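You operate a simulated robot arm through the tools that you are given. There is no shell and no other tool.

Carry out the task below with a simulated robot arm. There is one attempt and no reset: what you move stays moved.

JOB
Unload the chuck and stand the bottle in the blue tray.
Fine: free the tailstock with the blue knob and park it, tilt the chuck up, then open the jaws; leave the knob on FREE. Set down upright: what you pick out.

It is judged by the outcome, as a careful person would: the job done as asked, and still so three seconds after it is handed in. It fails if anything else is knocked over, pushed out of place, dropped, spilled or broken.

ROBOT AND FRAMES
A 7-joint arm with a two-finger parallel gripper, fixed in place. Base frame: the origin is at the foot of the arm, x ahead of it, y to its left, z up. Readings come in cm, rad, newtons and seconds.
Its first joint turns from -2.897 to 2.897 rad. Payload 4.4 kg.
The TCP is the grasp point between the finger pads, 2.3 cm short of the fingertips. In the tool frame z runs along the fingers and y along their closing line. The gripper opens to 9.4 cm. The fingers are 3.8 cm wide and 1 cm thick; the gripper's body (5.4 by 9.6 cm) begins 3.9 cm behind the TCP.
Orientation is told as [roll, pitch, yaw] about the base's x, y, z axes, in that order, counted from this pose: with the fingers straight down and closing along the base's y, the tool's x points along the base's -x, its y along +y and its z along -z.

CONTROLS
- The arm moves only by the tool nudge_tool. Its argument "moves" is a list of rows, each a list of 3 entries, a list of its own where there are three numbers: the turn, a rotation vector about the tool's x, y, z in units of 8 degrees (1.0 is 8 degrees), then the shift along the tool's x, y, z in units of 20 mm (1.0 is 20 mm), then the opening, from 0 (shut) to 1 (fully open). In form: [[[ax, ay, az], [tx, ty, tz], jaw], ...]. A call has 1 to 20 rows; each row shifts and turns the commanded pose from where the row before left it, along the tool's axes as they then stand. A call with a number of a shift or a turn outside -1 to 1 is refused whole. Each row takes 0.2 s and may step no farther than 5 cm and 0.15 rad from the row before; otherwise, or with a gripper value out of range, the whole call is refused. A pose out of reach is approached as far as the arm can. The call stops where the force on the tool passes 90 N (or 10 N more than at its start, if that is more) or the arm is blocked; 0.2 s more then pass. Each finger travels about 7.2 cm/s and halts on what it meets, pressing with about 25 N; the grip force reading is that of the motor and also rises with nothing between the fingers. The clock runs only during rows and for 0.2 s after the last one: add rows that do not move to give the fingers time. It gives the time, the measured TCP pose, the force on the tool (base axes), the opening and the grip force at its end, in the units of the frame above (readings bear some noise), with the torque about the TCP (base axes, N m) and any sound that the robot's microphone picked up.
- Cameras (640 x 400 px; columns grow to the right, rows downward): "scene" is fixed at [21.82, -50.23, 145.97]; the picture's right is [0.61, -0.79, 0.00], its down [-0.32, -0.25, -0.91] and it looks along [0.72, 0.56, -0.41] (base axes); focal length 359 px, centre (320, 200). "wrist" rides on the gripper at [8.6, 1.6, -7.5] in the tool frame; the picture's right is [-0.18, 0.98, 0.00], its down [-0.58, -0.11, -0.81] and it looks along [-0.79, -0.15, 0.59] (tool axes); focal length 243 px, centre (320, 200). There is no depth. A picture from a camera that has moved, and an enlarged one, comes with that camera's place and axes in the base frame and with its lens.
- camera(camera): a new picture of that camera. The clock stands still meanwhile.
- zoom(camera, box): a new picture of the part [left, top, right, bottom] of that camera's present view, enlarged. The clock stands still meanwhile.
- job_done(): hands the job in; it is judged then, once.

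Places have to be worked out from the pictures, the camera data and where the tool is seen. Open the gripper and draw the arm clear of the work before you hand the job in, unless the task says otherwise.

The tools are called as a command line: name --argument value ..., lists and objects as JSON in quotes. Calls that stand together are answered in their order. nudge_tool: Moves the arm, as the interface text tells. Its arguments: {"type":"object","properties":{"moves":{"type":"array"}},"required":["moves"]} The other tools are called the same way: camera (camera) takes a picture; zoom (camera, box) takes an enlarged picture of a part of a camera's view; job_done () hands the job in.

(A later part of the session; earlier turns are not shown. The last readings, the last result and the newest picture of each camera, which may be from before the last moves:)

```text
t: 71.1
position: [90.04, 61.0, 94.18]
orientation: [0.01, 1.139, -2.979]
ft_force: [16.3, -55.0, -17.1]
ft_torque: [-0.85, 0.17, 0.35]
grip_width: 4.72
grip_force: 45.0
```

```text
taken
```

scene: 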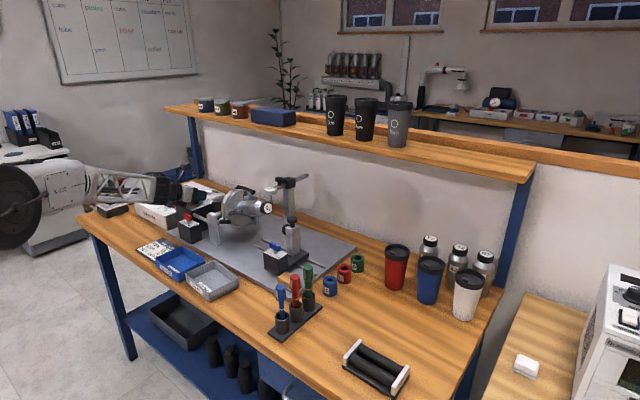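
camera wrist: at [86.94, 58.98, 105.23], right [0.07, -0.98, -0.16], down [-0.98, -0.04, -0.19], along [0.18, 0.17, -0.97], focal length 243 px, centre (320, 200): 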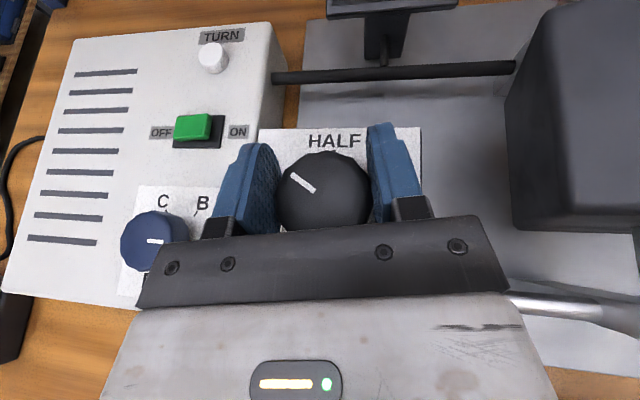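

The pointer has moved about 40° and the bottle cap looks higher in the scene view; I zoom to confirm.

zoom --camera "scene" --box '[180, 150, 320, 260]'

```text
3.64 times, centred on (250, 205) of scene
camera zoom: at [21.82, -50.23, 145.97], right [0.61, -0.79, 0.0], down [-0.32, -0.25, -0.91], along [0.72, 0.56, -0.41], focal length 1306 px, centre (574, 182)
```

zoom: 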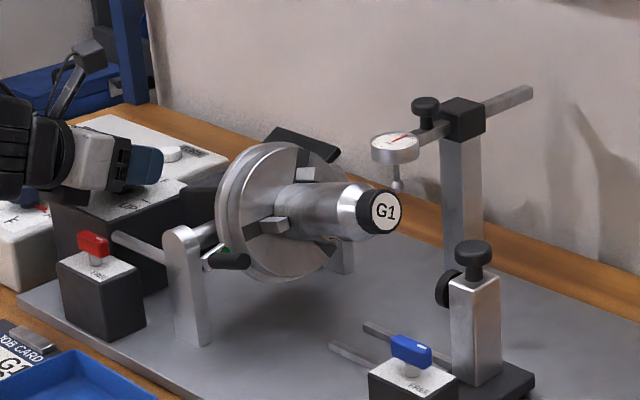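

Confirmed: the chuck tilts with the black knob, and the bottle's arc stays well clear of the dial gauge (10 cm apart in x). I keep turning.

nudge_tool --moves '[[[0, 0, 0], [-0.06, 0.08, 0.03], 0.2], [[-0.45, 0, 0.21], [-0.02, 0.03, 0], 0.2], [[-0.45, 0, 0.21], [-0.02, 0.03, 0], 0.2], [[-0.45, 0, 0.21], [0, 0.03, 0], 0.2], [[0, 0, 0], [0, 0, 0], 0.2]]'

camera --camera "wrist"

zoom --camera "scene" --box '[140, 140, 300, 260]'

```text
t: 72.3
position: [89.79, 60.86, 94.23]
orientation: [0.004, 1.144, 3.091]
ft_force: [42.7, 18.3, 11.7]
ft_torque: [0.44, -0.67, -0.1]
grip_width: 4.74
grip_force: 45.0
```

```text
taken
camera wrist: at [86.38, 59.43, 105.25], right [-0.13, -0.98, -0.17], down [-0.97, 0.16, -0.19], along [0.22, 0.14, -0.97], focal length 243 px, centre (320, 200)
```

wrist: 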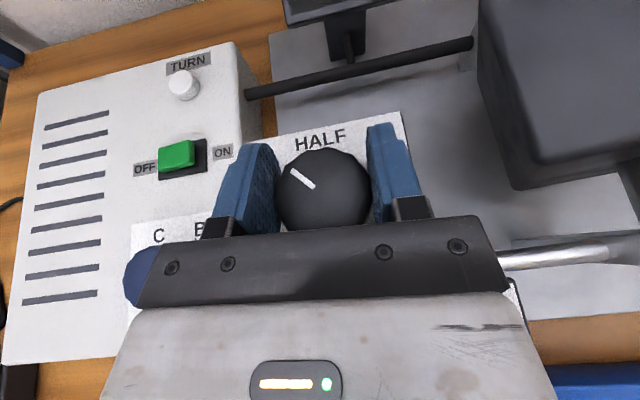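

```text
3.33 times, centred on (220, 200) of scene
camera zoom: at [21.82, -50.23, 145.97], right [0.61, -0.79, 0.0], down [-0.32, -0.25, -0.91], along [0.72, 0.56, -0.41], focal length 1197 px, centre (653, 200)
```

zoom: 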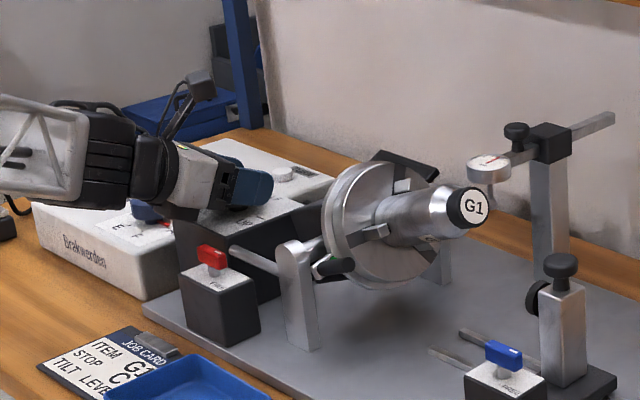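

Tilt is about 25–30° with the knob at ~48°. I continue a bit more before regripping.

nudge_tool --moves '[[[-0.45, 0, 0.21], [-0.03, 0.0, -0.04], 0.2], [[-0.45, 0, 0.21], [-0.02, 0.02, -0.04], 0.2], [[-0.45, 0, 0.21], [0, 0.02, 0], 0.2], [[0, 0, 0], [0, 0, 0], 0.2]]'

camera --camera "wrist"

zoom --camera "scene" --box '[140, 140, 300, 260]'

```text
t: 73.3
position: [89.64, 60.81, 94.3]
orientation: [0.001, 1.143, 2.879]
ft_force: [32.4, 31.6, 41.1]
ft_torque: [1.0, -0.58, -0.12]
grip_width: 4.76
grip_force: 44.6
```

```text
taken
camera wrist: at [85.97, 60.06, 105.17], right [-0.33, -0.93, -0.17], down [-0.91, 0.36, -0.2], along [0.24, 0.09, -0.97], focal length 243 px, centre (320, 200)
```

wrist: 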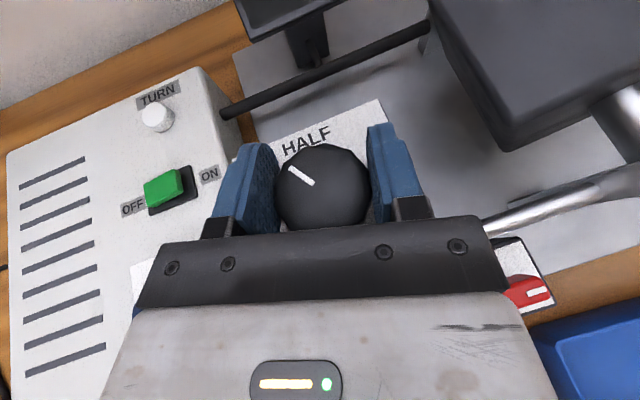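

```text
3.33 times, centred on (220, 200) of scene
camera zoom: at [21.82, -50.23, 145.97], right [0.61, -0.79, 0.0], down [-0.32, -0.25, -0.91], along [0.72, 0.56, -0.41], focal length 1197 px, centre (653, 200)
```

zoom: 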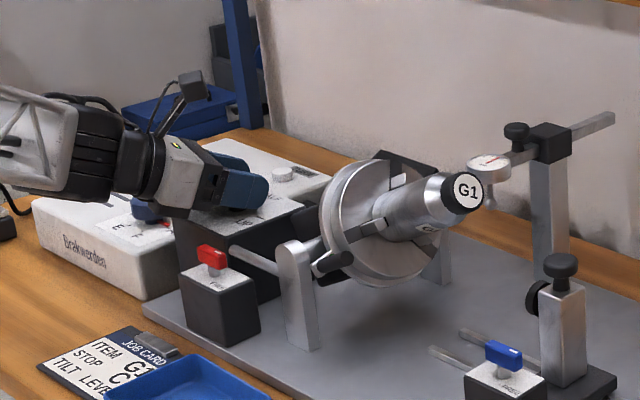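

About 60° turned. I open, lift 3 cm, and check the chuck holds its tilt, then yaw back for the next grip.

nudge_tool --moves '[[[0, 0, 0], [0, 0, 0], 0.5], [[0, 0, 0], [0, 0, 0], 0.9], [[0, 0, 0], [0, 0, 0], 1], [[0, 0, 0], [0.68, 0, -0.32], 1], [[0, 0, 0], [0.68, 0, -0.32], 1], [[0.815, 0, -0.38], [0, 0, 0], 1], [[0.815, 0, -0.38], [0, 0, 0], 1], [[0.815, 0, -0.38], [0, 0, 0], 1], [[0.815, 0, -0.38], [0, 0, 0], 1], [[0.815, 0, -0.38], [0, 0, 0], 1], [[0.815, 0, -0.38], [0, 0, 0], 1], [[0.815, 0, -0.38], [0, 0, 0], 1], [[0.815, 0, -0.38], [0, 0, 0], 1], [[0.3, 0, -0.14], [0, 0, 0], 1], [[0, 0, 0], [0, 0, 0], 1]]'

camera --camera "wrist"

zoom --camera "scene" --box '[140, 140, 300, 260]'

```text
t: 76.5
position: [89.67, 60.83, 96.91]
orientation: [0.017, 1.135, -2.339]
ft_force: [-0.3, 0.5, 0.0]
ft_torque: [0.0, -0.01, 0.0]
grip_width: 9.37
grip_force: 0.0
```

```text
taken
camera wrist: at [88.39, 57.39, 107.92], right [0.64, -0.75, -0.16], down [-0.77, -0.62, -0.19], along [0.04, 0.24, -0.97], focal length 243 px, centre (320, 200)
```

wrist: 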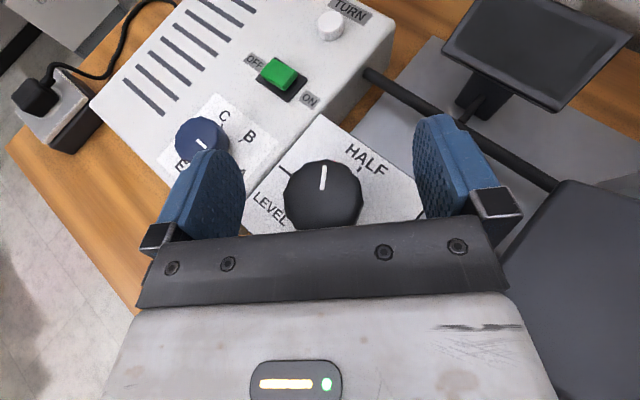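

```text
3.33 times, centred on (220, 200) of scene
camera zoom: at [21.82, -50.23, 145.97], right [0.61, -0.79, 0.0], down [-0.32, -0.25, -0.91], along [0.72, 0.56, -0.41], focal length 1197 px, centre (653, 200)
```

zoom: 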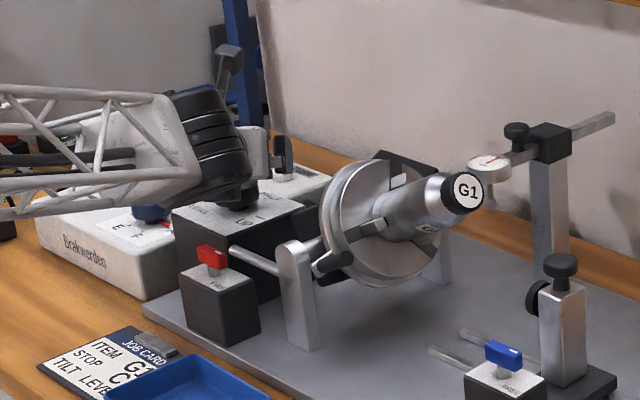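

The tilt holds on its own. I regrip with the TCP centered on the knob axis (89.35, 61.1).

nudge_tool --moves '[[[0, 0, 0], [-0.6, -0.11, 0.28], 1], [[0, 0, 0], [-0.6, -0.1, 0.28], 0.8], [[0, 0, 0], [0, 0, 0], 0.6], [[0, 0, 0], [0, 0, 0], 0.4], [[0, 0, 0], [0, 0, 0], 0.2], [[0, 0, 0], [0, 0, 0], 0.2]]'

```text
t: 77.9
position: [89.27, 61.05, 94.45]
orientation: [0.019, 1.133, -2.34]
ft_force: [7.1, -4.5, 1.3]
ft_torque: [-0.02, -0.23, 0.05]
grip_width: 4.76
grip_force: 44.7
```

Clean grip with low loads; I turn another 20° and check.

nudge_tool --moves '[[[-0.45, 0, 0.21], [0, 0, 0], 0.2], [[-0.45, 0, 0.21], [0, 0, 0], 0.2], [[-0.45, 0, 0.21], [0, 0, 0], 0.2], [[-0.45, 0, 0.21], [0, 0, 0], 0.2], [[-0.45, 0, 0.21], [0, 0, 0], 0.2]]'

nudge_tool --moves '[[[-0.45, 0, 0.21], [0, 0, 0], 0.2], [[-0.45, 0, 0.21], [0, 0, 0], 0.2], [[-0.45, 0, 0.21], [0, 0, 0], 0.2], [[-0.45, 0, 0.21], [0, 0, 0], 0.2], [[-0.45, 0, 0.21], [0, 0, 0], 0.2]]'

```text
t: 79.1
position: [89.47, 60.81, 94.47]
orientation: [0.017, 1.139, -2.692]
ft_force: [6.6, -26.3, 14.5]
ft_torque: [-1.18, 0.05, 0.04]
grip_width: 4.72
grip_force: 45.5
```

```text
t: 80.3
position: [89.34, 60.89, 94.42]
orientation: [0.011, 1.142, -3.041]
ft_force: [30.2, -27.4, 18.4]
ft_torque: [-0.63, -0.44, 0.09]
grip_width: 4.72
grip_force: 45.4
```

Turning smoothly; another 20°, then a look.

nudge_tool --moves '[[[-0.45, 0, 0.21], [0, 0.03, 0], 0.2], [[-0.45, 0, 0.21], [0, 0.02, 0], 0.2], [[-0.45, 0, 0.21], [0, 0.0, 0], 0.2], [[-0.45, 0, 0.21], [0, 0, 0], 0.2], [[-0.45, 0, 0.21], [0, 0, 0], 0.2]]'

camera --camera "wrist"

zoom --camera "scene" --box '[140, 140, 300, 260]'

```text
t: 81.5
position: [89.2, 60.93, 94.36]
orientation: [0.005, 1.143, 2.892]
ft_force: [27.0, -10.3, 29.8]
ft_torque: [-0.56, -0.58, 0.01]
grip_width: 4.73
grip_force: 45.4
```

```text
taken
camera wrist: at [85.64, 60.14, 105.33], right [-0.32, -0.93, -0.17], down [-0.92, 0.35, -0.19], along [0.24, 0.09, -0.97], focal length 243 px, centre (320, 200)
```

wrist: 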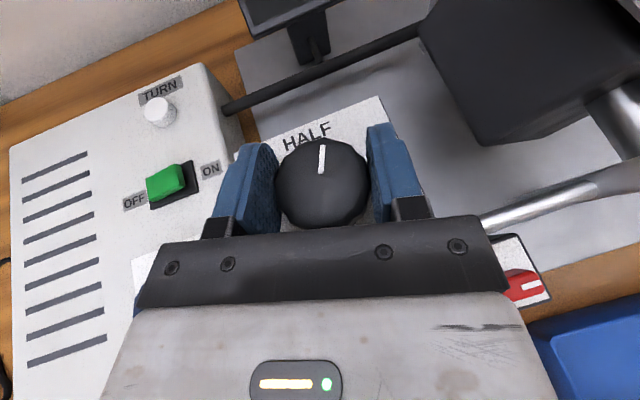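

```text
3.33 times, centred on (220, 200) of scene
camera zoom: at [21.82, -50.23, 145.97], right [0.61, -0.79, 0.0], down [-0.32, -0.25, -0.91], along [0.72, 0.56, -0.41], focal length 1197 px, centre (653, 200)
```

zoom: 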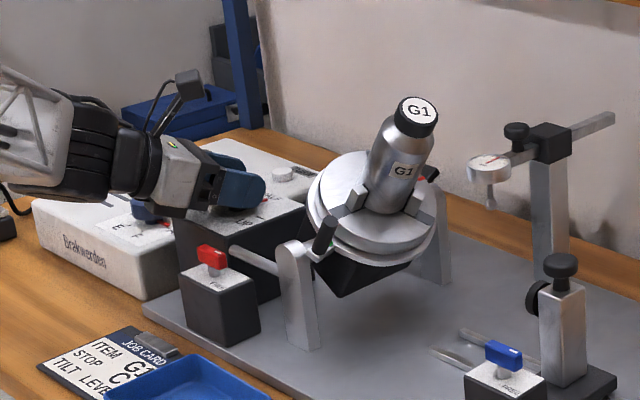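

The chuck is now tilted around 55–60°. I release, re-yaw and grip once more for the last part.

nudge_tool --moves '[[[0, 0, 0], [0, 0, 0], 0.5], [[0, 0, 0], [0, 0, 0], 0.9], [[0, 0, 0], [0, 0, 0], 1], [[0, 0, 0], [0.68, 0, -0.32], 1], [[0, 0, 0], [0.5, 0, -0.23], 1], [[0.815, 0, -0.38], [0, 0, 0], 1], [[0.815, 0, -0.38], [0, 0, 0], 1], [[0.815, 0, -0.38], [0, 0, 0], 1], [[0.815, 0, -0.38], [0, 0, 0], 1], [[0.815, 0, -0.38], [0, 0, 0], 1], [[0.815, 0, -0.38], [0, 0, 0], 1], [[0.815, 0, -0.38], [0, 0, 0], 1], [[0.815, 0, -0.38], [0, 0, 0], 1], [[0.3, 0, -0.14], [0, 0, 0], 1], [[0, 0, 0], [0, 0, 0], 1]]'

camera --camera "wrist"

```text
t: 84.7
position: [89.38, 61.01, 96.91]
orientation: [0.017, 1.134, -2.33]
ft_force: [-0.2, 0.5, -0.7]
ft_torque: [0.01, 0.01, 0.01]
grip_width: 9.4
grip_force: 0.0
```

```text
taken
camera wrist: at [88.15, 57.61, 107.88], right [0.65, -0.74, -0.16], down [-0.76, -0.62, -0.19], along [0.04, 0.24, -0.97], focal length 243 px, centre (320, 200)
```

wrist: 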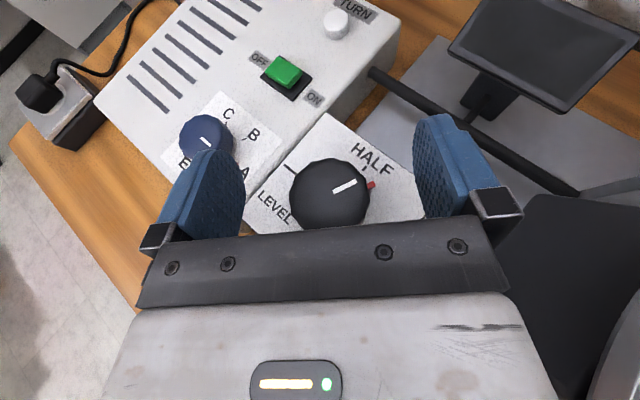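

White pointer and a red needle agree: ~111° turned, ~69° remaining to UP. I yaw a little more, regrip and turn.

nudge_tool --moves '[[[0.8, 0, -0.37], [0, 0, 0], 1], [[0, 0, 0], [-0.6, 0, 0.28], 1], [[0, 0, 0], [-0.6, 0, 0.28], 0.8], [[0, 0, 0], [0, 0, 0], 0.6], [[0, 0, 0], [0, 0, 0], 0.4], [[0, 0, 0], [0, 0, 0], 0.2], [[0, 0, 0], [0, 0, 0], 0.2]]'

nudge_tool --moves '[[[-0.45, 0, 0.21], [0, 0, 0], 0.2], [[-0.45, 0, 0.21], [0, 0, 0], 0.2], [[-0.45, 0, 0.21], [0, 0, 0], 0.2], [[-0.45, 0, 0.21], [0, 0, 0], 0.2], [[-0.45, 0, 0.21], [0, 0, 0], 0.2]]'

nudge_tool --moves '[[[-0.45, 0, 0.21], [0, 0, 0], 0.2], [[-0.45, 0, 0.21], [0, 0, 0], 0.2], [[-0.45, 0, 0.21], [0, 0, 0], 0.2], [[-0.45, 0, 0.21], [0, 0, 0], 0.2], [[-0.45, 0, 0.21], [0, 0, 0], 0.2]]'

zoom --camera "scene" --box '[140, 140, 300, 260]'

```text
t: 86.3
position: [89.33, 60.99, 93.96]
orientation: [0.016, 1.134, -2.205]
ft_force: [-5.0, 3.9, 2.5]
ft_torque: [0.08, 0.09, 0.02]
grip_width: 4.76
grip_force: 45.0
```

```text
t: 87.5
position: [89.22, 60.88, 94.15]
orientation: [0.015, 1.136, -2.556]
ft_force: [23.5, 40.9, -11.2]
ft_torque: [0.52, -0.52, -0.03]
grip_width: 4.77
grip_force: 44.8
```

```text
t: 88.7
position: [89.23, 60.87, 94.15]
orientation: [0.013, 1.134, -2.901]
ft_force: [-32.0, 21.4, -13.4]
ft_torque: [-0.25, 0.71, 0.0]
grip_width: 4.75
grip_force: 45.2
```

```text
3.33 times, centred on (220, 200) of scene
camera zoom: at [21.82, -50.23, 145.97], right [0.61, -0.79, 0.0], down [-0.32, -0.25, -0.91], along [0.72, 0.56, -0.41], focal length 1197 px, centre (653, 200)
```

zoom: 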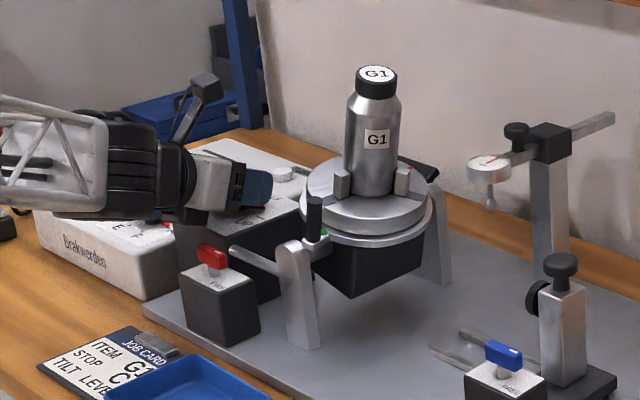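

The bottle is nearly upright. I turn the remaining ~29° carefully, feeling for the end stop.

nudge_tool --moves '[[[-0.45, 0, 0.21], [0, 0, -0.03], 0.2], [[-0.45, 0, 0.21], [0, 0, 0], 0.2], [[-0.45, 0, 0.21], [0, 0, 0], 0.2], [[-0.45, 0, 0.21], [0, 0, 0], 0.2], [[-0.45, 0, 0.21], [0, 0, 0], 0.2]]'

nudge_tool --moves '[[[-0.45, 0, 0.21], [0, 0, 0], 0.2], [[-0.4, 0, 0.19], [0, 0, 0], 0.2], [[0, 0, 0], [0, 0, 0], 0.2]]'

camera --camera "wrist"

zoom --camera "scene" --box '[140, 140, 300, 260]'

```text
t: 89.9
position: [89.33, 60.98, 94.18]
orientation: [0.007, 1.14, 3.028]
ft_force: [7.5, 25.4, -22.2]
ft_torque: [0.05, 0.05, -0.02]
grip_width: 4.76
grip_force: 45.3
```

```text
t: 90.7
position: [89.28, 60.95, 94.17]
orientation: [0.006, 1.14, 2.895]
ft_force: [8.0, 0.2, -23.2]
ft_torque: [0.28, -0.28, 0.02]
grip_width: 4.78
grip_force: 44.6
```

```text
taken
camera wrist: at [85.71, 60.13, 105.12], right [-0.32, -0.93, -0.16], down [-0.92, 0.35, -0.19], along [0.24, 0.09, -0.97], focal length 243 px, centre (320, 200)
```

wrist: 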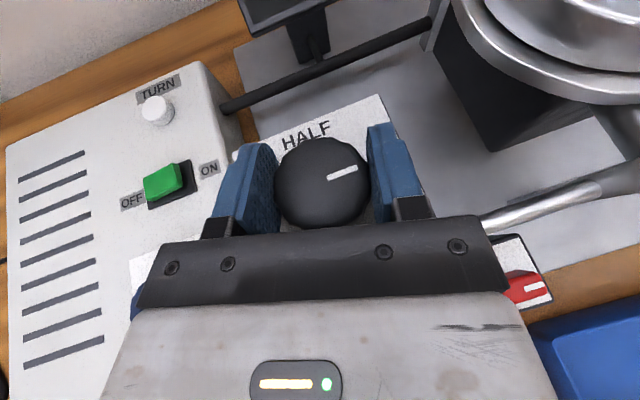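

```text
3.33 times, centred on (220, 200) of scene
camera zoom: at [21.82, -50.23, 145.97], right [0.61, -0.79, 0.0], down [-0.32, -0.25, -0.91], along [0.72, 0.56, -0.41], focal length 1197 px, centre (653, 200)
```

zoom: 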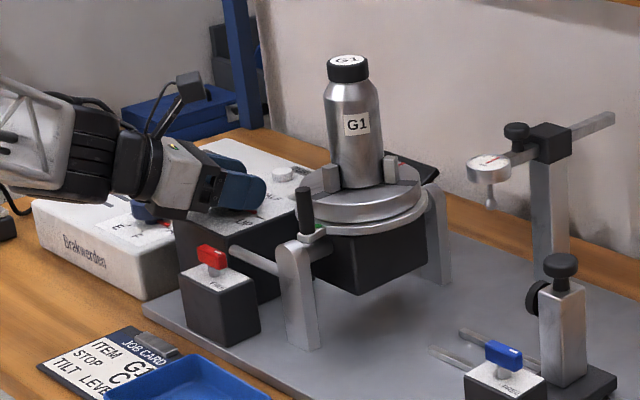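

Pointer is ~5° short of UP (−y). I turn the last few degrees to the stop.

nudge_tool --moves '[[[-0.4, 0, 0.19], [0, 0, 0], 0.2], [[-0.35, 0, 0.16], [0, 0, 0], 0.2], [[0, 0, 0], [0, 0, 0], 0.2]]'

camera --camera "wrist"

```text
t: 91.5
position: [89.12, 61.02, 94.3]
orientation: [0.003, 1.141, 2.776]
ft_force: [8.7, 9.3, -20.2]
ft_torque: [-0.08, -0.2, 0.64]
grip_width: 4.78
grip_force: 45.2
```

```text
taken
camera wrist: at [85.56, 60.54, 105.2], right [-0.42, -0.89, -0.17], down [-0.87, 0.45, -0.19], along [0.25, 0.06, -0.97], focal length 243 px, centre (320, 200)
```

wrist: 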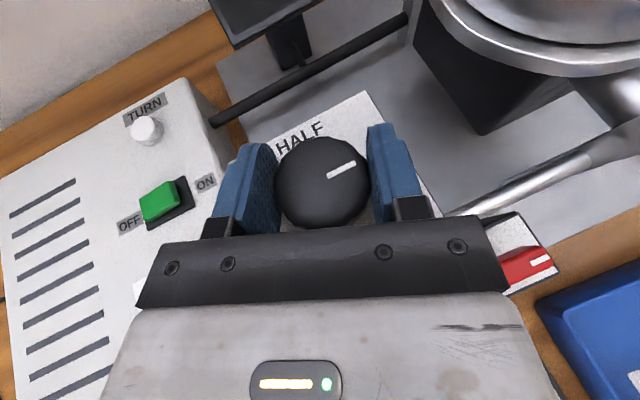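

A stop is felt (0.64 N·m): the knob is at UP. I release, rise, back away and look at the chuck.

nudge_tool --moves '[[[0.2, 0, -0.09], [0, 0, 0], 0.2], [[0, 0, 0], [0, 0, 0], 0.5], [[0, 0, 0], [0, 0, 0], 0.9], [[0, 0, 0], [0, 0, 0], 1], [[0, 0, 0], [0.68, 0, -0.32], 1], [[0, 0, 0], [0.68, 0, -0.32], 1], [[0, 0, 0], [0.68, 0, -0.32], 1], [[0, 0, 0], [0.68, 0, -0.32], 1], [[0, 0, 0], [0.68, 0, -0.5], 1], [[0, 0, 0], [0.5, 0, -0.9], 1], [[0.4, 0, -0.19], [0.3, 0, -0.9], 1], [[0.8, 0, -0.38], [0.3, 0.3, -0.9], 1], [[0.8, 0, -0.38], [0.3, 0.5, -0.9], 1], [[0, 0, 0], [0, 0.8, -0.5], 1], [[0, 0, 0], [0, 0.8, 0], 1], [[0, 0, 0], [0, 0.8, 0], 1], [[0, 0, 0], [0, 0.8, 0], 1], [[0, 0, 0], [0, 0.8, 0], 1]]'

camera --camera "wrist"

zoom --camera "scene" --box '[200, 150, 280, 250]'

```text
t: 95.3
position: [82.29, 53.1, 107.73]
orientation: [0.013, 1.141, 3.127]
ft_force: [0.3, -0.1, -0.6]
ft_torque: [0.02, 0.01, -0.01]
grip_width: 9.38
grip_force: 0.0
```

```text
taken
camera wrist: at [78.96, 51.53, 118.69], right [-0.1, -0.98, -0.16], down [-0.97, 0.13, -0.19], along [0.21, 0.14, -0.97], focal length 243 px, centre (320, 200)
```

wrist: 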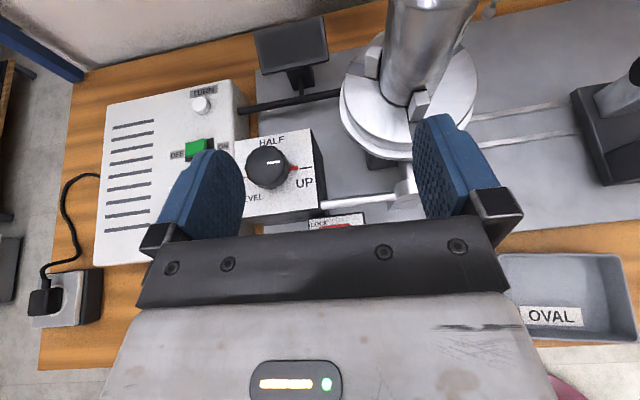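

```text
4.00 times, centred on (240, 200) of scene
camera zoom: at [21.82, -50.23, 145.97], right [0.61, -0.79, 0.0], down [-0.32, -0.25, -0.91], along [0.72, 0.56, -0.41], focal length 1436 px, centre (640, 200)
```

zoom: 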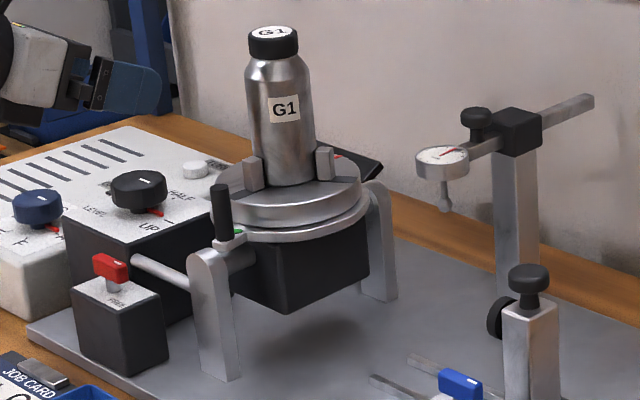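

The bottle stands upright in the chuck with the red needle at UP. I rise and look straight down on the chuck to understand the jaw ring lever and its marks.

nudge_tool --moves '[[[0, 0, 0], [0.9, 0, -0.42], 1], [[0, 0, 0], [0.9, 0, -0.42], 1], [[0, 0, 0], [0.9, 0, -0.42], 1], [[0, 0, 0], [0.9, 0, -0.42], 1], [[0, 0, 0], [0.9, 0, -0.42], 1], [[0, 0, 0], [0.9, 0, -0.42], 1], [[0, 0, 0], [0.2, 0.7, 0.45], 1], [[0, 0, 0], [0.2, 0.7, 0.45], 1], [[0, 0, 0], [0.2, 0.7, 0.45], 1], [[0, 0, 0], [0.2, 0.7, 0.45], 1], [[0, 0, 0], [0, 0.7, 0], 1]]'

camera --camera "wrist"

zoom --camera "wrist" --box '[220, 20, 440, 200]'

```text
t: 97.7
position: [86.12, 45.9, 119.84]
orientation: [0.011, 1.14, 3.126]
ft_force: [0.7, 0.7, 0.5]
ft_torque: [-0.03, 0.01, -0.02]
grip_width: 9.41
grip_force: 0.2
```

```text
taken
camera wrist: at [82.72, 44.38, 130.76], right [-0.1, -0.98, -0.16], down [-0.97, 0.13, -0.19], along [0.21, 0.14, -0.97], focal length 243 px, centre (320, 200)
```

wrist: 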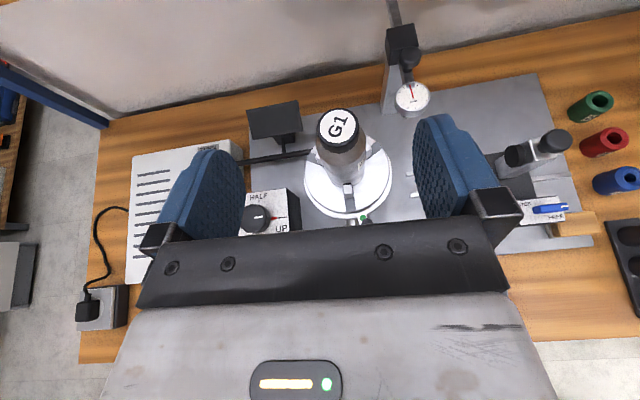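

```text
2.22 times, centred on (330, 110) of wrist
camera zoom: at [82.72, 44.38, 130.76], right [-0.1, -0.98, -0.16], down [-0.97, 0.13, -0.19], along [0.21, 0.14, -0.97], focal length 539 px, centre (298, 400)
```

zoom: 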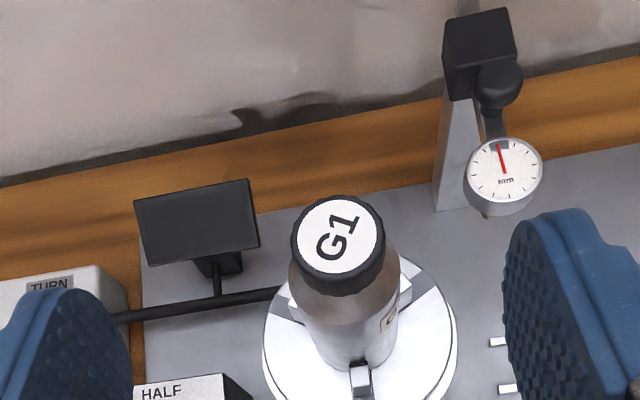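

I shift back and lower to see the ring's front with the lever and marks.

nudge_tool --moves '[[[0, 0, 0], [-0.6, 0.1, -0.5], 1], [[0, 0, 0], [-0.6, 0.1, -0.5], 1], [[0, 0, 0], [-0.6, 0, -0.5], 1], [[0, 0, 0], [-0.6, 0, -0.5], 1], [[0, 0, 0], [-0.6, 0, -0.5], 1], [[0, 0, 0], [-0.6, 0, -0.3], 1]]'

camera --camera "wrist"

zoom --camera "wrist" --box '[240, 40, 420, 210]'

zoom --camera "scene" --box '[205, 180, 265, 230]'

```text
t: 99.1
position: [77.72, 45.71, 115.69]
orientation: [0.013, 1.138, 3.125]
ft_force: [0.8, 1.1, 0.1]
ft_torque: [0.02, -0.01, 0.02]
grip_width: 9.4
grip_force: 0.1
```

```text
taken
camera wrist: at [74.47, 44.33, 126.68], right [-0.1, -0.98, -0.16], down [-0.97, 0.13, -0.19], along [0.21, 0.14, -0.97], focal length 243 px, centre (320, 200)
```

wrist: 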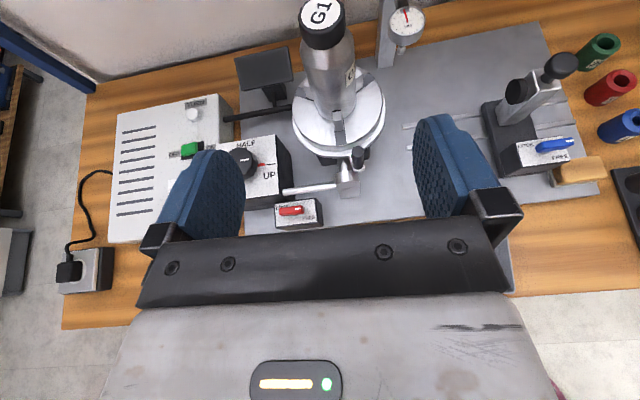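

```text
2.35 times, centred on (330, 125) of wrist
camera zoom: at [74.47, 44.33, 126.68], right [-0.1, -0.98, -0.16], down [-0.97, 0.13, -0.19], along [0.21, 0.14, -0.97], focal length 571 px, centre (296, 376)
```

zoom: 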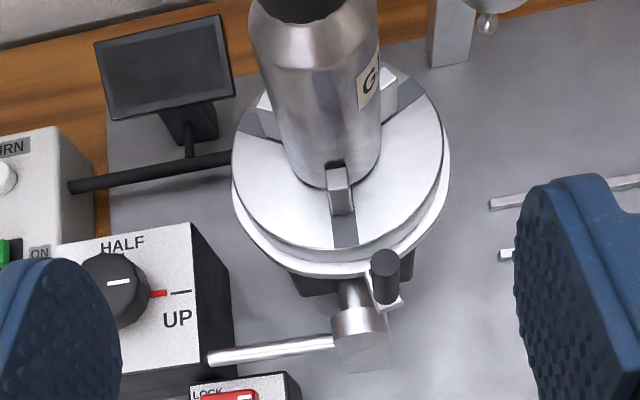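

```text
8.00 times, centred on (235, 205) of scene
camera zoom: at [21.82, -50.23, 145.97], right [0.61, -0.79, 0.0], down [-0.32, -0.25, -0.91], along [0.72, 0.56, -0.41], focal length 2873 px, centre (1000, 160)
```

zoom: 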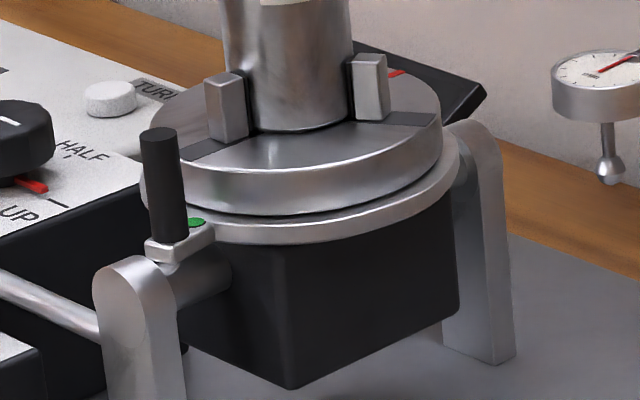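

The ring lever's handle stands at about (86.3, 43.2), z≈94–98. I zoom on the red and green marks.

zoom --camera "scene" --box '[235, 180, 260, 200]'

zoom --camera "scene" --box '[208, 190, 233, 215]'

zoom --camera "wrist" --box '[310, 120, 390, 190]'

```text
16.00 times, centred on (248, 190) of scene
camera zoom: at [21.82, -50.23, 145.97], right [0.61, -0.79, 0.0], down [-0.32, -0.25, -0.91], along [0.72, 0.56, -0.41], focal length 5746 px, centre (1480, 360)
```

zoom: 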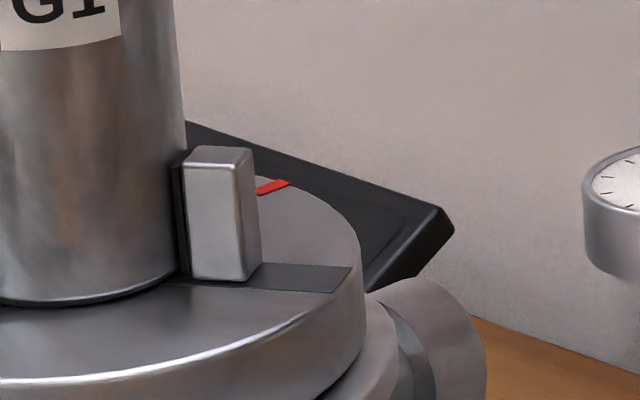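

```text
16.00 times, centred on (220, 202) of scene
camera zoom: at [21.82, -50.23, 145.97], right [0.61, -0.79, 0.0], down [-0.32, -0.25, -0.91], along [0.72, 0.56, -0.41], focal length 5746 px, centre (1912, 160)
```

zoom: 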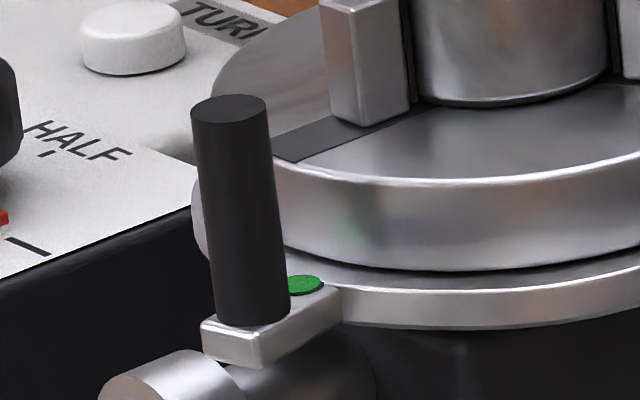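

```text
5.71 times, centred on (350, 155) of wrist
camera zoom: at [74.47, 44.33, 126.68], right [-0.1, -0.98, -0.16], down [-0.97, 0.13, -0.19], along [0.21, 0.14, -0.97], focal length 1386 px, centre (149, 457)
```

zoom: 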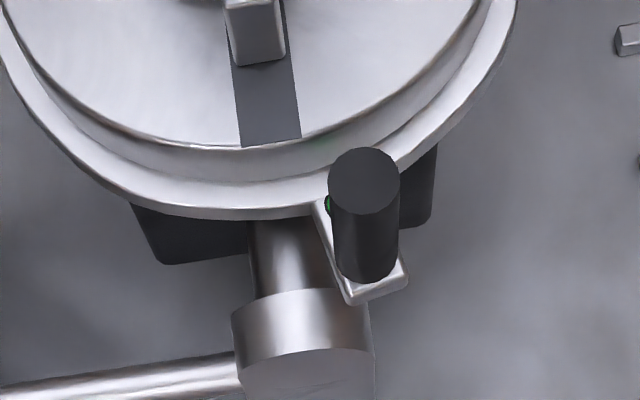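

The lever tab with the vertical handle is on the rotating jaw ring. I come down in front of it with the fingers partly open so as to cage the handle.

nudge_tool --moves '[[[0, 0, 0], [-0.89, 0.15, 0.41], 1], [[0, 0, 0], [-0.89, 0.15, 0.41], 0.9], [[0, 0, 0], [-0.89, 0.15, 0.41], 0.8], [[0, 0, 0], [-0.89, 0.15, 0.41], 0.7], [[0, 0, 0], [-0.89, 0.15, 0.41], 0.6], [[0, 0, 0], [-0.89, 0.15, 0.41], 0.5], [[0, 0, 0], [-0.89, 0.15, 0.41], 0.5], [[0, 0, 0], [-0.89, 0.2, 0.41], 0.5], [[0, 0, 0], [0, 0, 0], 0.5]]'

camera --camera "wrist"

zoom --camera "scene" --box '[160, 150, 280, 250]'

```text
t: 101.1
position: [77.77, 43.08, 99.94]
orientation: [0.012, 1.139, 3.125]
ft_force: [-0.6, 0.3, 0.7]
ft_torque: [0.01, 0.03, 0.0]
grip_width: 4.73
grip_force: 0.1
```

```text
taken
camera wrist: at [74.45, 41.58, 110.97], right [-0.1, -0.98, -0.16], down [-0.97, 0.13, -0.19], along [0.21, 0.14, -0.97], focal length 243 px, centre (320, 200)
```

wrist: 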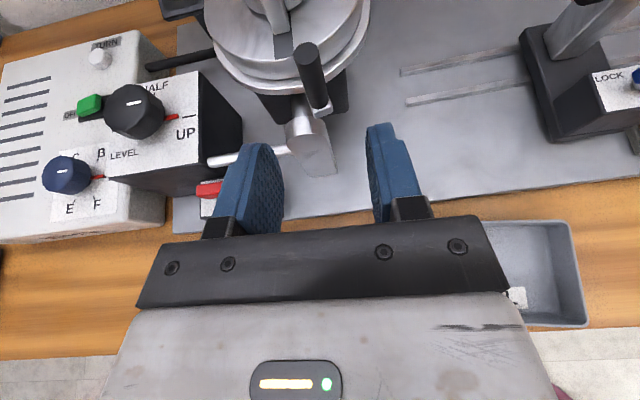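

```text
4.00 times, centred on (220, 200) of scene
camera zoom: at [21.82, -50.23, 145.97], right [0.61, -0.79, 0.0], down [-0.32, -0.25, -0.91], along [0.72, 0.56, -0.41], focal length 1436 px, centre (720, 200)
```

zoom: 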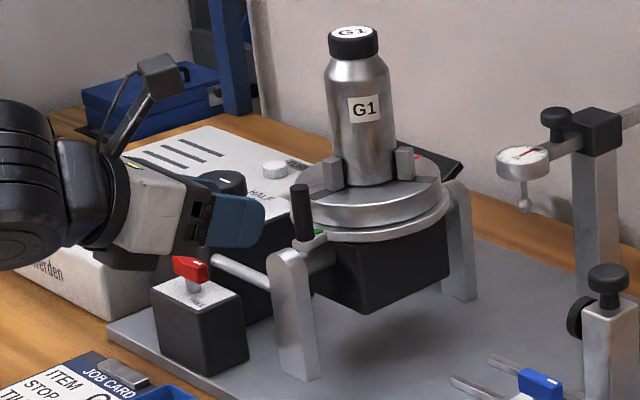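

Handle is at about (86.2, 43.4). I advance so the handle lies between the fingers.

nudge_tool --moves '[[[0, 0, 0], [0.085, -0.03, 0.75], 0.5], [[0, 0, 0], [0.085, -0.03, 0.75], 0.5], [[0, 0, 0], [0.085, -0.03, 0.75], 0.5], [[0, 0, 0], [0.085, -0.03, 0.75], 0.5], [[0, 0, 0], [0.0, 0, 0.4], 0.5], [[0, 0, 0], [0, 0, 0], 0.5]]'

camera --camera "wrist"

zoom --camera "scene" --box '[180, 170, 260, 240]'

```text
t: 102.5
position: [84.41, 43.45, 97.77]
orientation: [0.013, 1.14, 3.125]
ft_force: [0.1, -0.7, 0.3]
ft_torque: [0.01, 0.0, -0.01]
grip_width: 4.69
grip_force: 0.0
```

```text
taken
camera wrist: at [81.02, 41.84, 108.75], right [-0.1, -0.98, -0.16], down [-0.97, 0.13, -0.19], along [0.21, 0.14, -0.97], focal length 243 px, centre (320, 200)
```

wrist: 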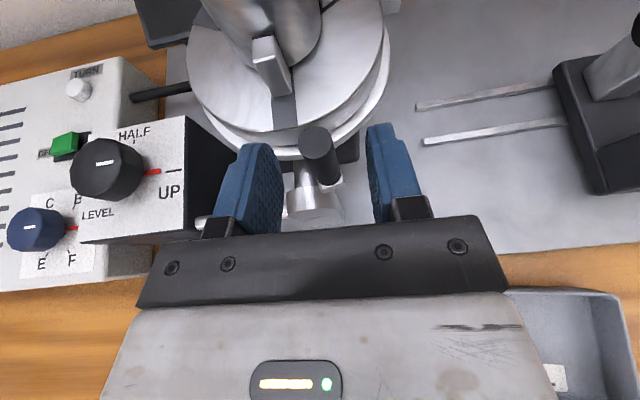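

```text
5.71 times, centred on (220, 205) of scene
camera zoom: at [21.82, -50.23, 145.97], right [0.61, -0.79, 0.0], down [-0.32, -0.25, -0.91], along [0.72, 0.56, -0.41], focal length 2052 px, centre (891, 171)
```

zoom: 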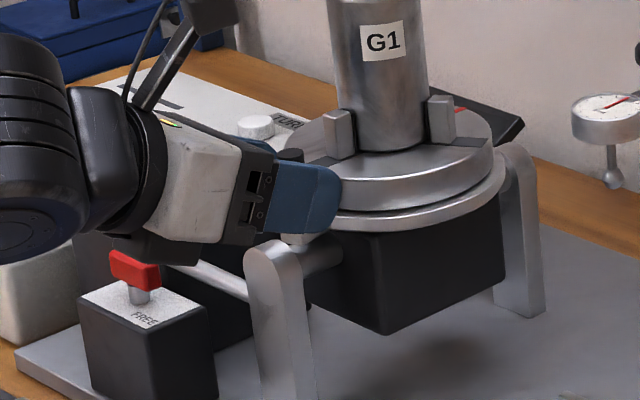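

The handle is caged. I advance slightly and push gently toward −y, watching the force.

nudge_tool --moves '[[[0, 0, 0], [0, 0, 0.3], 0.5], [[0, 0, 0], [0, 0.2, 0], 0.5], [[0, 0, 0], [0, 0.2, 0], 0.5], [[0, 0, 0], [0, 0.2, 0], 0.5], [[0, 0, 0], [0, 0.2, 0], 0.5], [[0, 0, 0], [0, 0.1, 0], 0.5]]'

camera --camera "wrist"

```text
t: 103.9
position: [84.73, 41.25, 97.7]
orientation: [0.013, 1.14, 3.124]
ft_force: [1.5, 4.0, -0.8]
ft_torque: [0.07, -0.03, 0.03]
grip_width: 4.87
grip_force: 1.7
```

```text
taken
camera wrist: at [81.46, 39.78, 108.53], right [-0.1, -0.98, -0.16], down [-0.97, 0.13, -0.19], along [0.21, 0.14, -0.97], focal length 243 px, centre (320, 200)
```

wrist: 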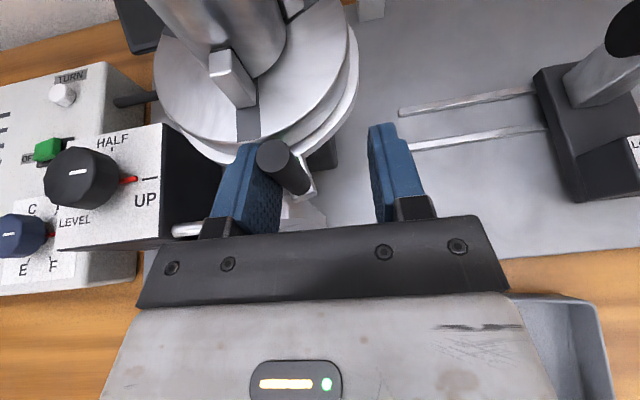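

Just in contact (4 N). I push a little further.

nudge_tool --moves '[[[0, 0, 0], [0, 0.15, 0], 0.5], [[0, 0, 0], [0, 0.15, 0], 0.5], [[0, 0, 0], [0, 0.0, 0], 0.5]]'

camera --camera "wrist"

```text
t: 104.7
position: [84.84, 40.77, 97.51]
orientation: [0.014, 1.14, 3.124]
ft_force: [2.3, 8.9, 2.6]
ft_torque: [0.37, -0.14, 0.07]
grip_width: 5.12
grip_force: 4.8
```

```text
taken
camera wrist: at [81.41, 39.26, 108.55], right [-0.1, -0.98, -0.16], down [-0.97, 0.13, -0.19], along [0.21, 0.14, -0.97], focal length 243 px, centre (320, 200)
```

wrist: 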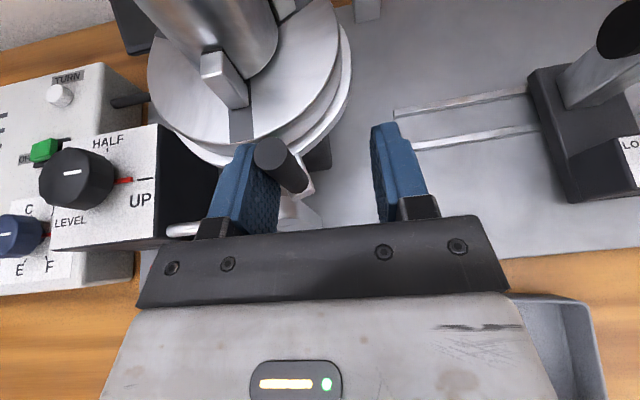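

Force builds slowly (finger compliance). I push further to see whether the handle moves this way.

nudge_tool --moves '[[[0, 0, 0], [0, 0.2, 0], 0.5], [[0, 0, 0], [0, 0.2, 0], 0.5], [[0, 0, 0], [0, 0.0, 0], 0.5]]'

camera --camera "wrist"

zoom --camera "scene" --box '[200, 170, 260, 230]'

```text
t: 105.5
position: [84.76, 39.85, 97.46]
orientation: [0.014, 1.14, 3.125]
ft_force: [8.3, 19.0, 3.1]
ft_torque: [0.6, -0.32, 0.05]
grip_width: 5.62
grip_force: 9.9
```

```text
taken
camera wrist: at [81.36, 38.35, 108.46], right [-0.1, -0.98, -0.16], down [-0.97, 0.13, -0.19], along [0.21, 0.14, -0.97], focal length 243 px, centre (320, 200)
```

wrist: 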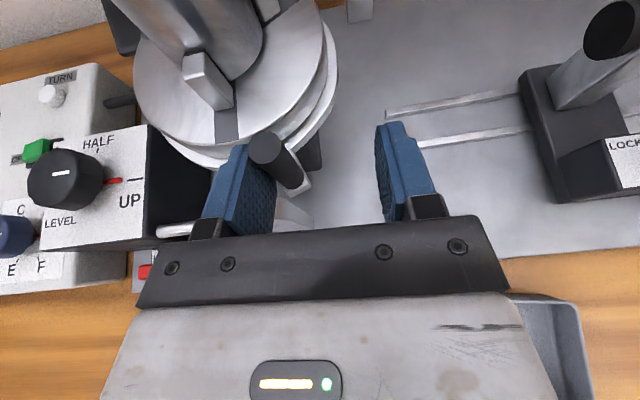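

```text
6.67 times, centred on (230, 200) of scene
camera zoom: at [21.82, -50.23, 145.97], right [0.61, -0.79, 0.0], down [-0.32, -0.25, -0.91], along [0.72, 0.56, -0.41], focal length 2394 px, centre (920, 200)
```

zoom: 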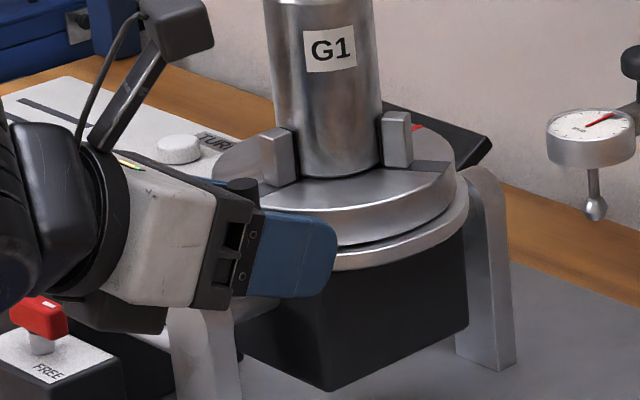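

The handle is moving toward −y (about 8° so far). I continue by orbiting the tool around the chuck axis, yawing with the lever.

nudge_tool --moves '[[[0.45, 0, -0.21], [0, 0.33, 0], 0.5], [[0.45, 0, -0.21], [0, 0.33, 0], 0.5], [[0.45, 0, -0.21], [0, 0.33, 0], 0.5], [[0.45, 0, -0.21], [0, 0.33, 0], 0.5]]'

camera --camera "wrist"

zoom --camera "scene" --box '[200, 170, 260, 230]'

```text
t: 106.5
position: [84.99, 37.39, 97.54]
orientation: [0.018, 1.138, -2.873]
ft_force: [4.2, 28.9, -1.1]
ft_torque: [-0.01, -0.01, 0.35]
grip_width: 5.94
grip_force: 13.2
```

```text
taken
camera wrist: at [82.21, 35.0, 108.49], right [0.17, -0.97, -0.16], down [-0.97, -0.14, -0.19], along [0.16, 0.19, -0.97], focal length 243 px, centre (320, 200)
```

wrist: 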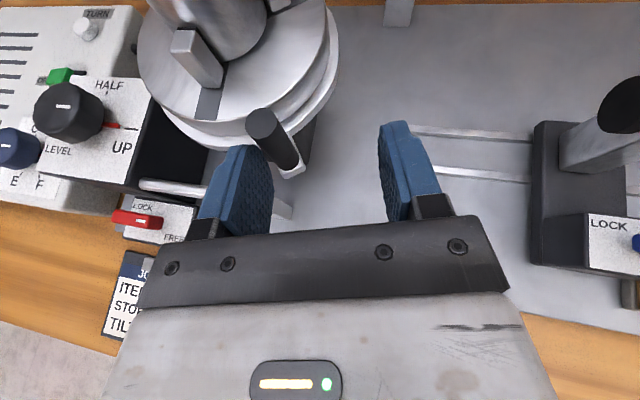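

```text
6.67 times, centred on (230, 200) of scene
camera zoom: at [21.82, -50.23, 145.97], right [0.61, -0.79, 0.0], down [-0.32, -0.25, -0.91], along [0.72, 0.56, -0.41], focal length 2394 px, centre (920, 200)
```

zoom: 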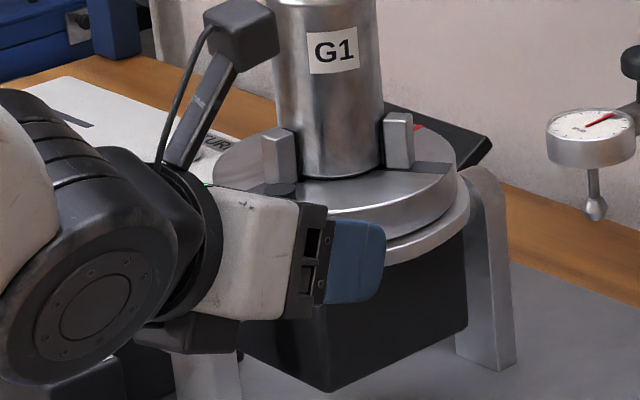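

The lever has moved ~20° and keeps going; the fingers lag, so I re-center the cage on the handle with the tool pointing at the chuck axis.

nudge_tool --moves '[[[0, 0, 0], [0, -0.4, 0], 0.5], [[0, 0, 0], [0, -0.4, 0], 0.5], [[0, 0, 0], [0.2, 0, 0.42], 0.5], [[0, 0, 0], [0.19, 0, 0.42], 0.5], [[0.85, 0, -0.4], [0, 0, 0], 0.5], [[0.85, 0, -0.4], [0, 0, 0], 0.5], [[0.85, 0, -0.4], [0, 0, 0], 0.5], [[0, 0, 0], [0, 0, 0], 0.5]]'

camera --camera "wrist"

zoom --camera "wrist" --box '[180, 0, 360, 160]'

```text
t: 107.8
position: [86.79, 39.91, 96.99]
orientation: [0.016, 1.11, -2.723]
ft_force: [-129.7, -63.4, 43.7]
ft_torque: [2.27, -0.31, 2.57]
grip_width: 4.32
grip_force: 0.0
out of reach, approached as far as the arm can: row 6
stopped in row 6: the force on the tool passed its limit at 261 N (the readings are from after the stop); the commanded pose is now the measured one
```

```text
taken
camera wrist: at [84.63, 37.29, 108.06], right [0.31, -0.94, -0.16], down [-0.94, -0.28, -0.16], along [0.11, 0.2, -0.97], focal length 243 px, centre (320, 200)
```

wrist: 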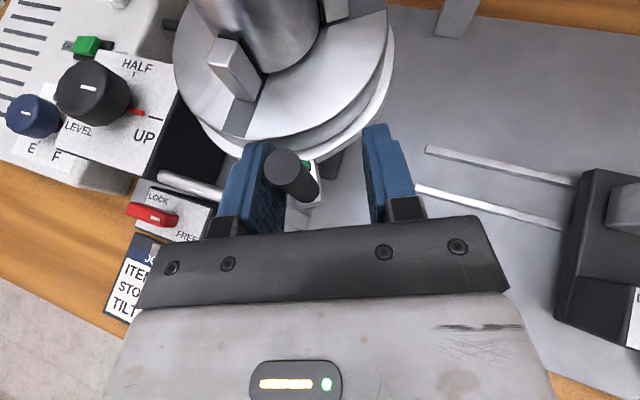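

```text
2.50 times, centred on (270, 80) of wrist
camera zoom: at [84.63, 37.29, 108.06], right [0.31, -0.94, -0.16], down [-0.94, -0.28, -0.16], along [0.11, 0.2, -0.97], focal length 606 px, centre (445, 500)
```

zoom: 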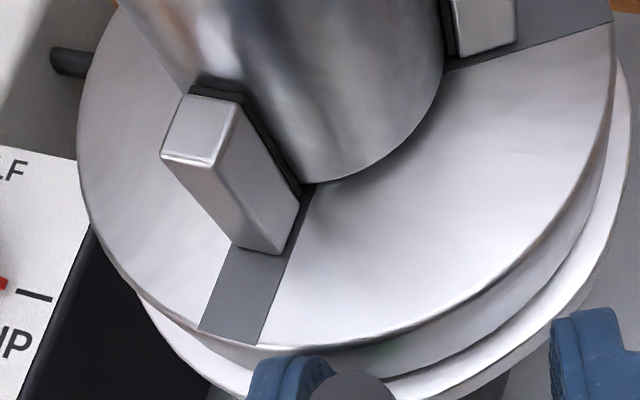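

A force spike: the arm ran into a reach limit while rotating and pressed against the chuck. I back straight off immediately.

nudge_tool --moves '[[[0, 0, 0], [0, 0, -0.3], 0.5], [[0, 0, 0], [0, 0, -0.4], 0.5], [[0, 0, 0], [0, 0, -0.4], 0.5]]'

camera --camera "wrist"

camera --camera "scene"

zoom --camera "scene" --box '[190, 150, 290, 250]'

```text
t: 108.6
position: [85.15, 39.17, 97.65]
orientation: [0.019, 1.109, -2.722]
ft_force: [0.4, 0.0, -0.4]
ft_torque: [-0.01, 0.0, -0.02]
grip_width: 4.69
grip_force: 0.2
```

```text
taken
camera wrist: at [83.06, 36.64, 108.71], right [0.31, -0.94, -0.16], down [-0.94, -0.28, -0.16], along [0.11, 0.2, -0.97], focal length 243 px, centre (320, 200)
```

wrist: 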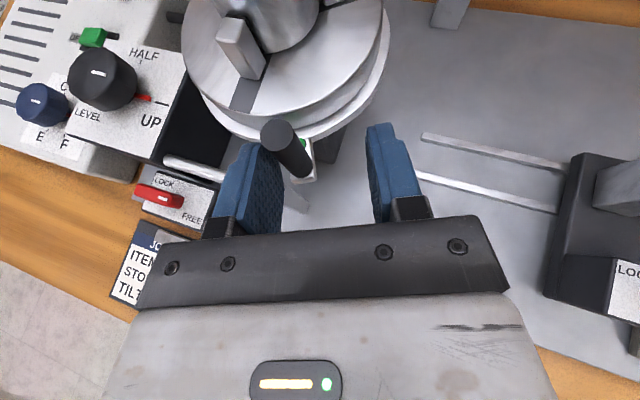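

```text
taken
```

scene: 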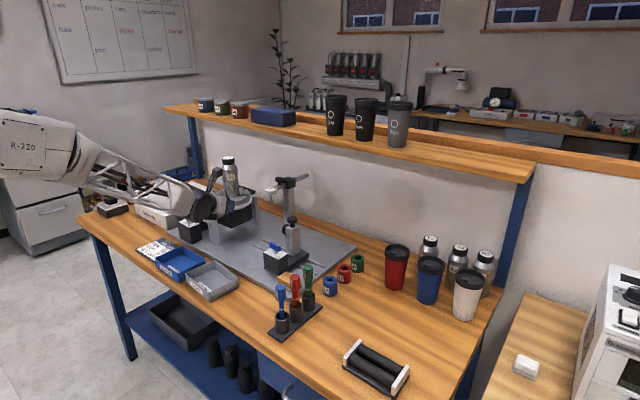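

```text
4.00 times, centred on (240, 200) of scene
camera zoom: at [21.82, -50.23, 145.97], right [0.61, -0.79, 0.0], down [-0.32, -0.25, -0.91], along [0.72, 0.56, -0.41], focal length 1436 px, centre (640, 200)
```

zoom: 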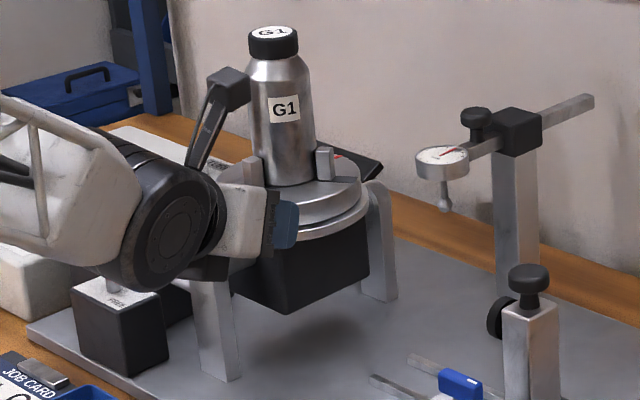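

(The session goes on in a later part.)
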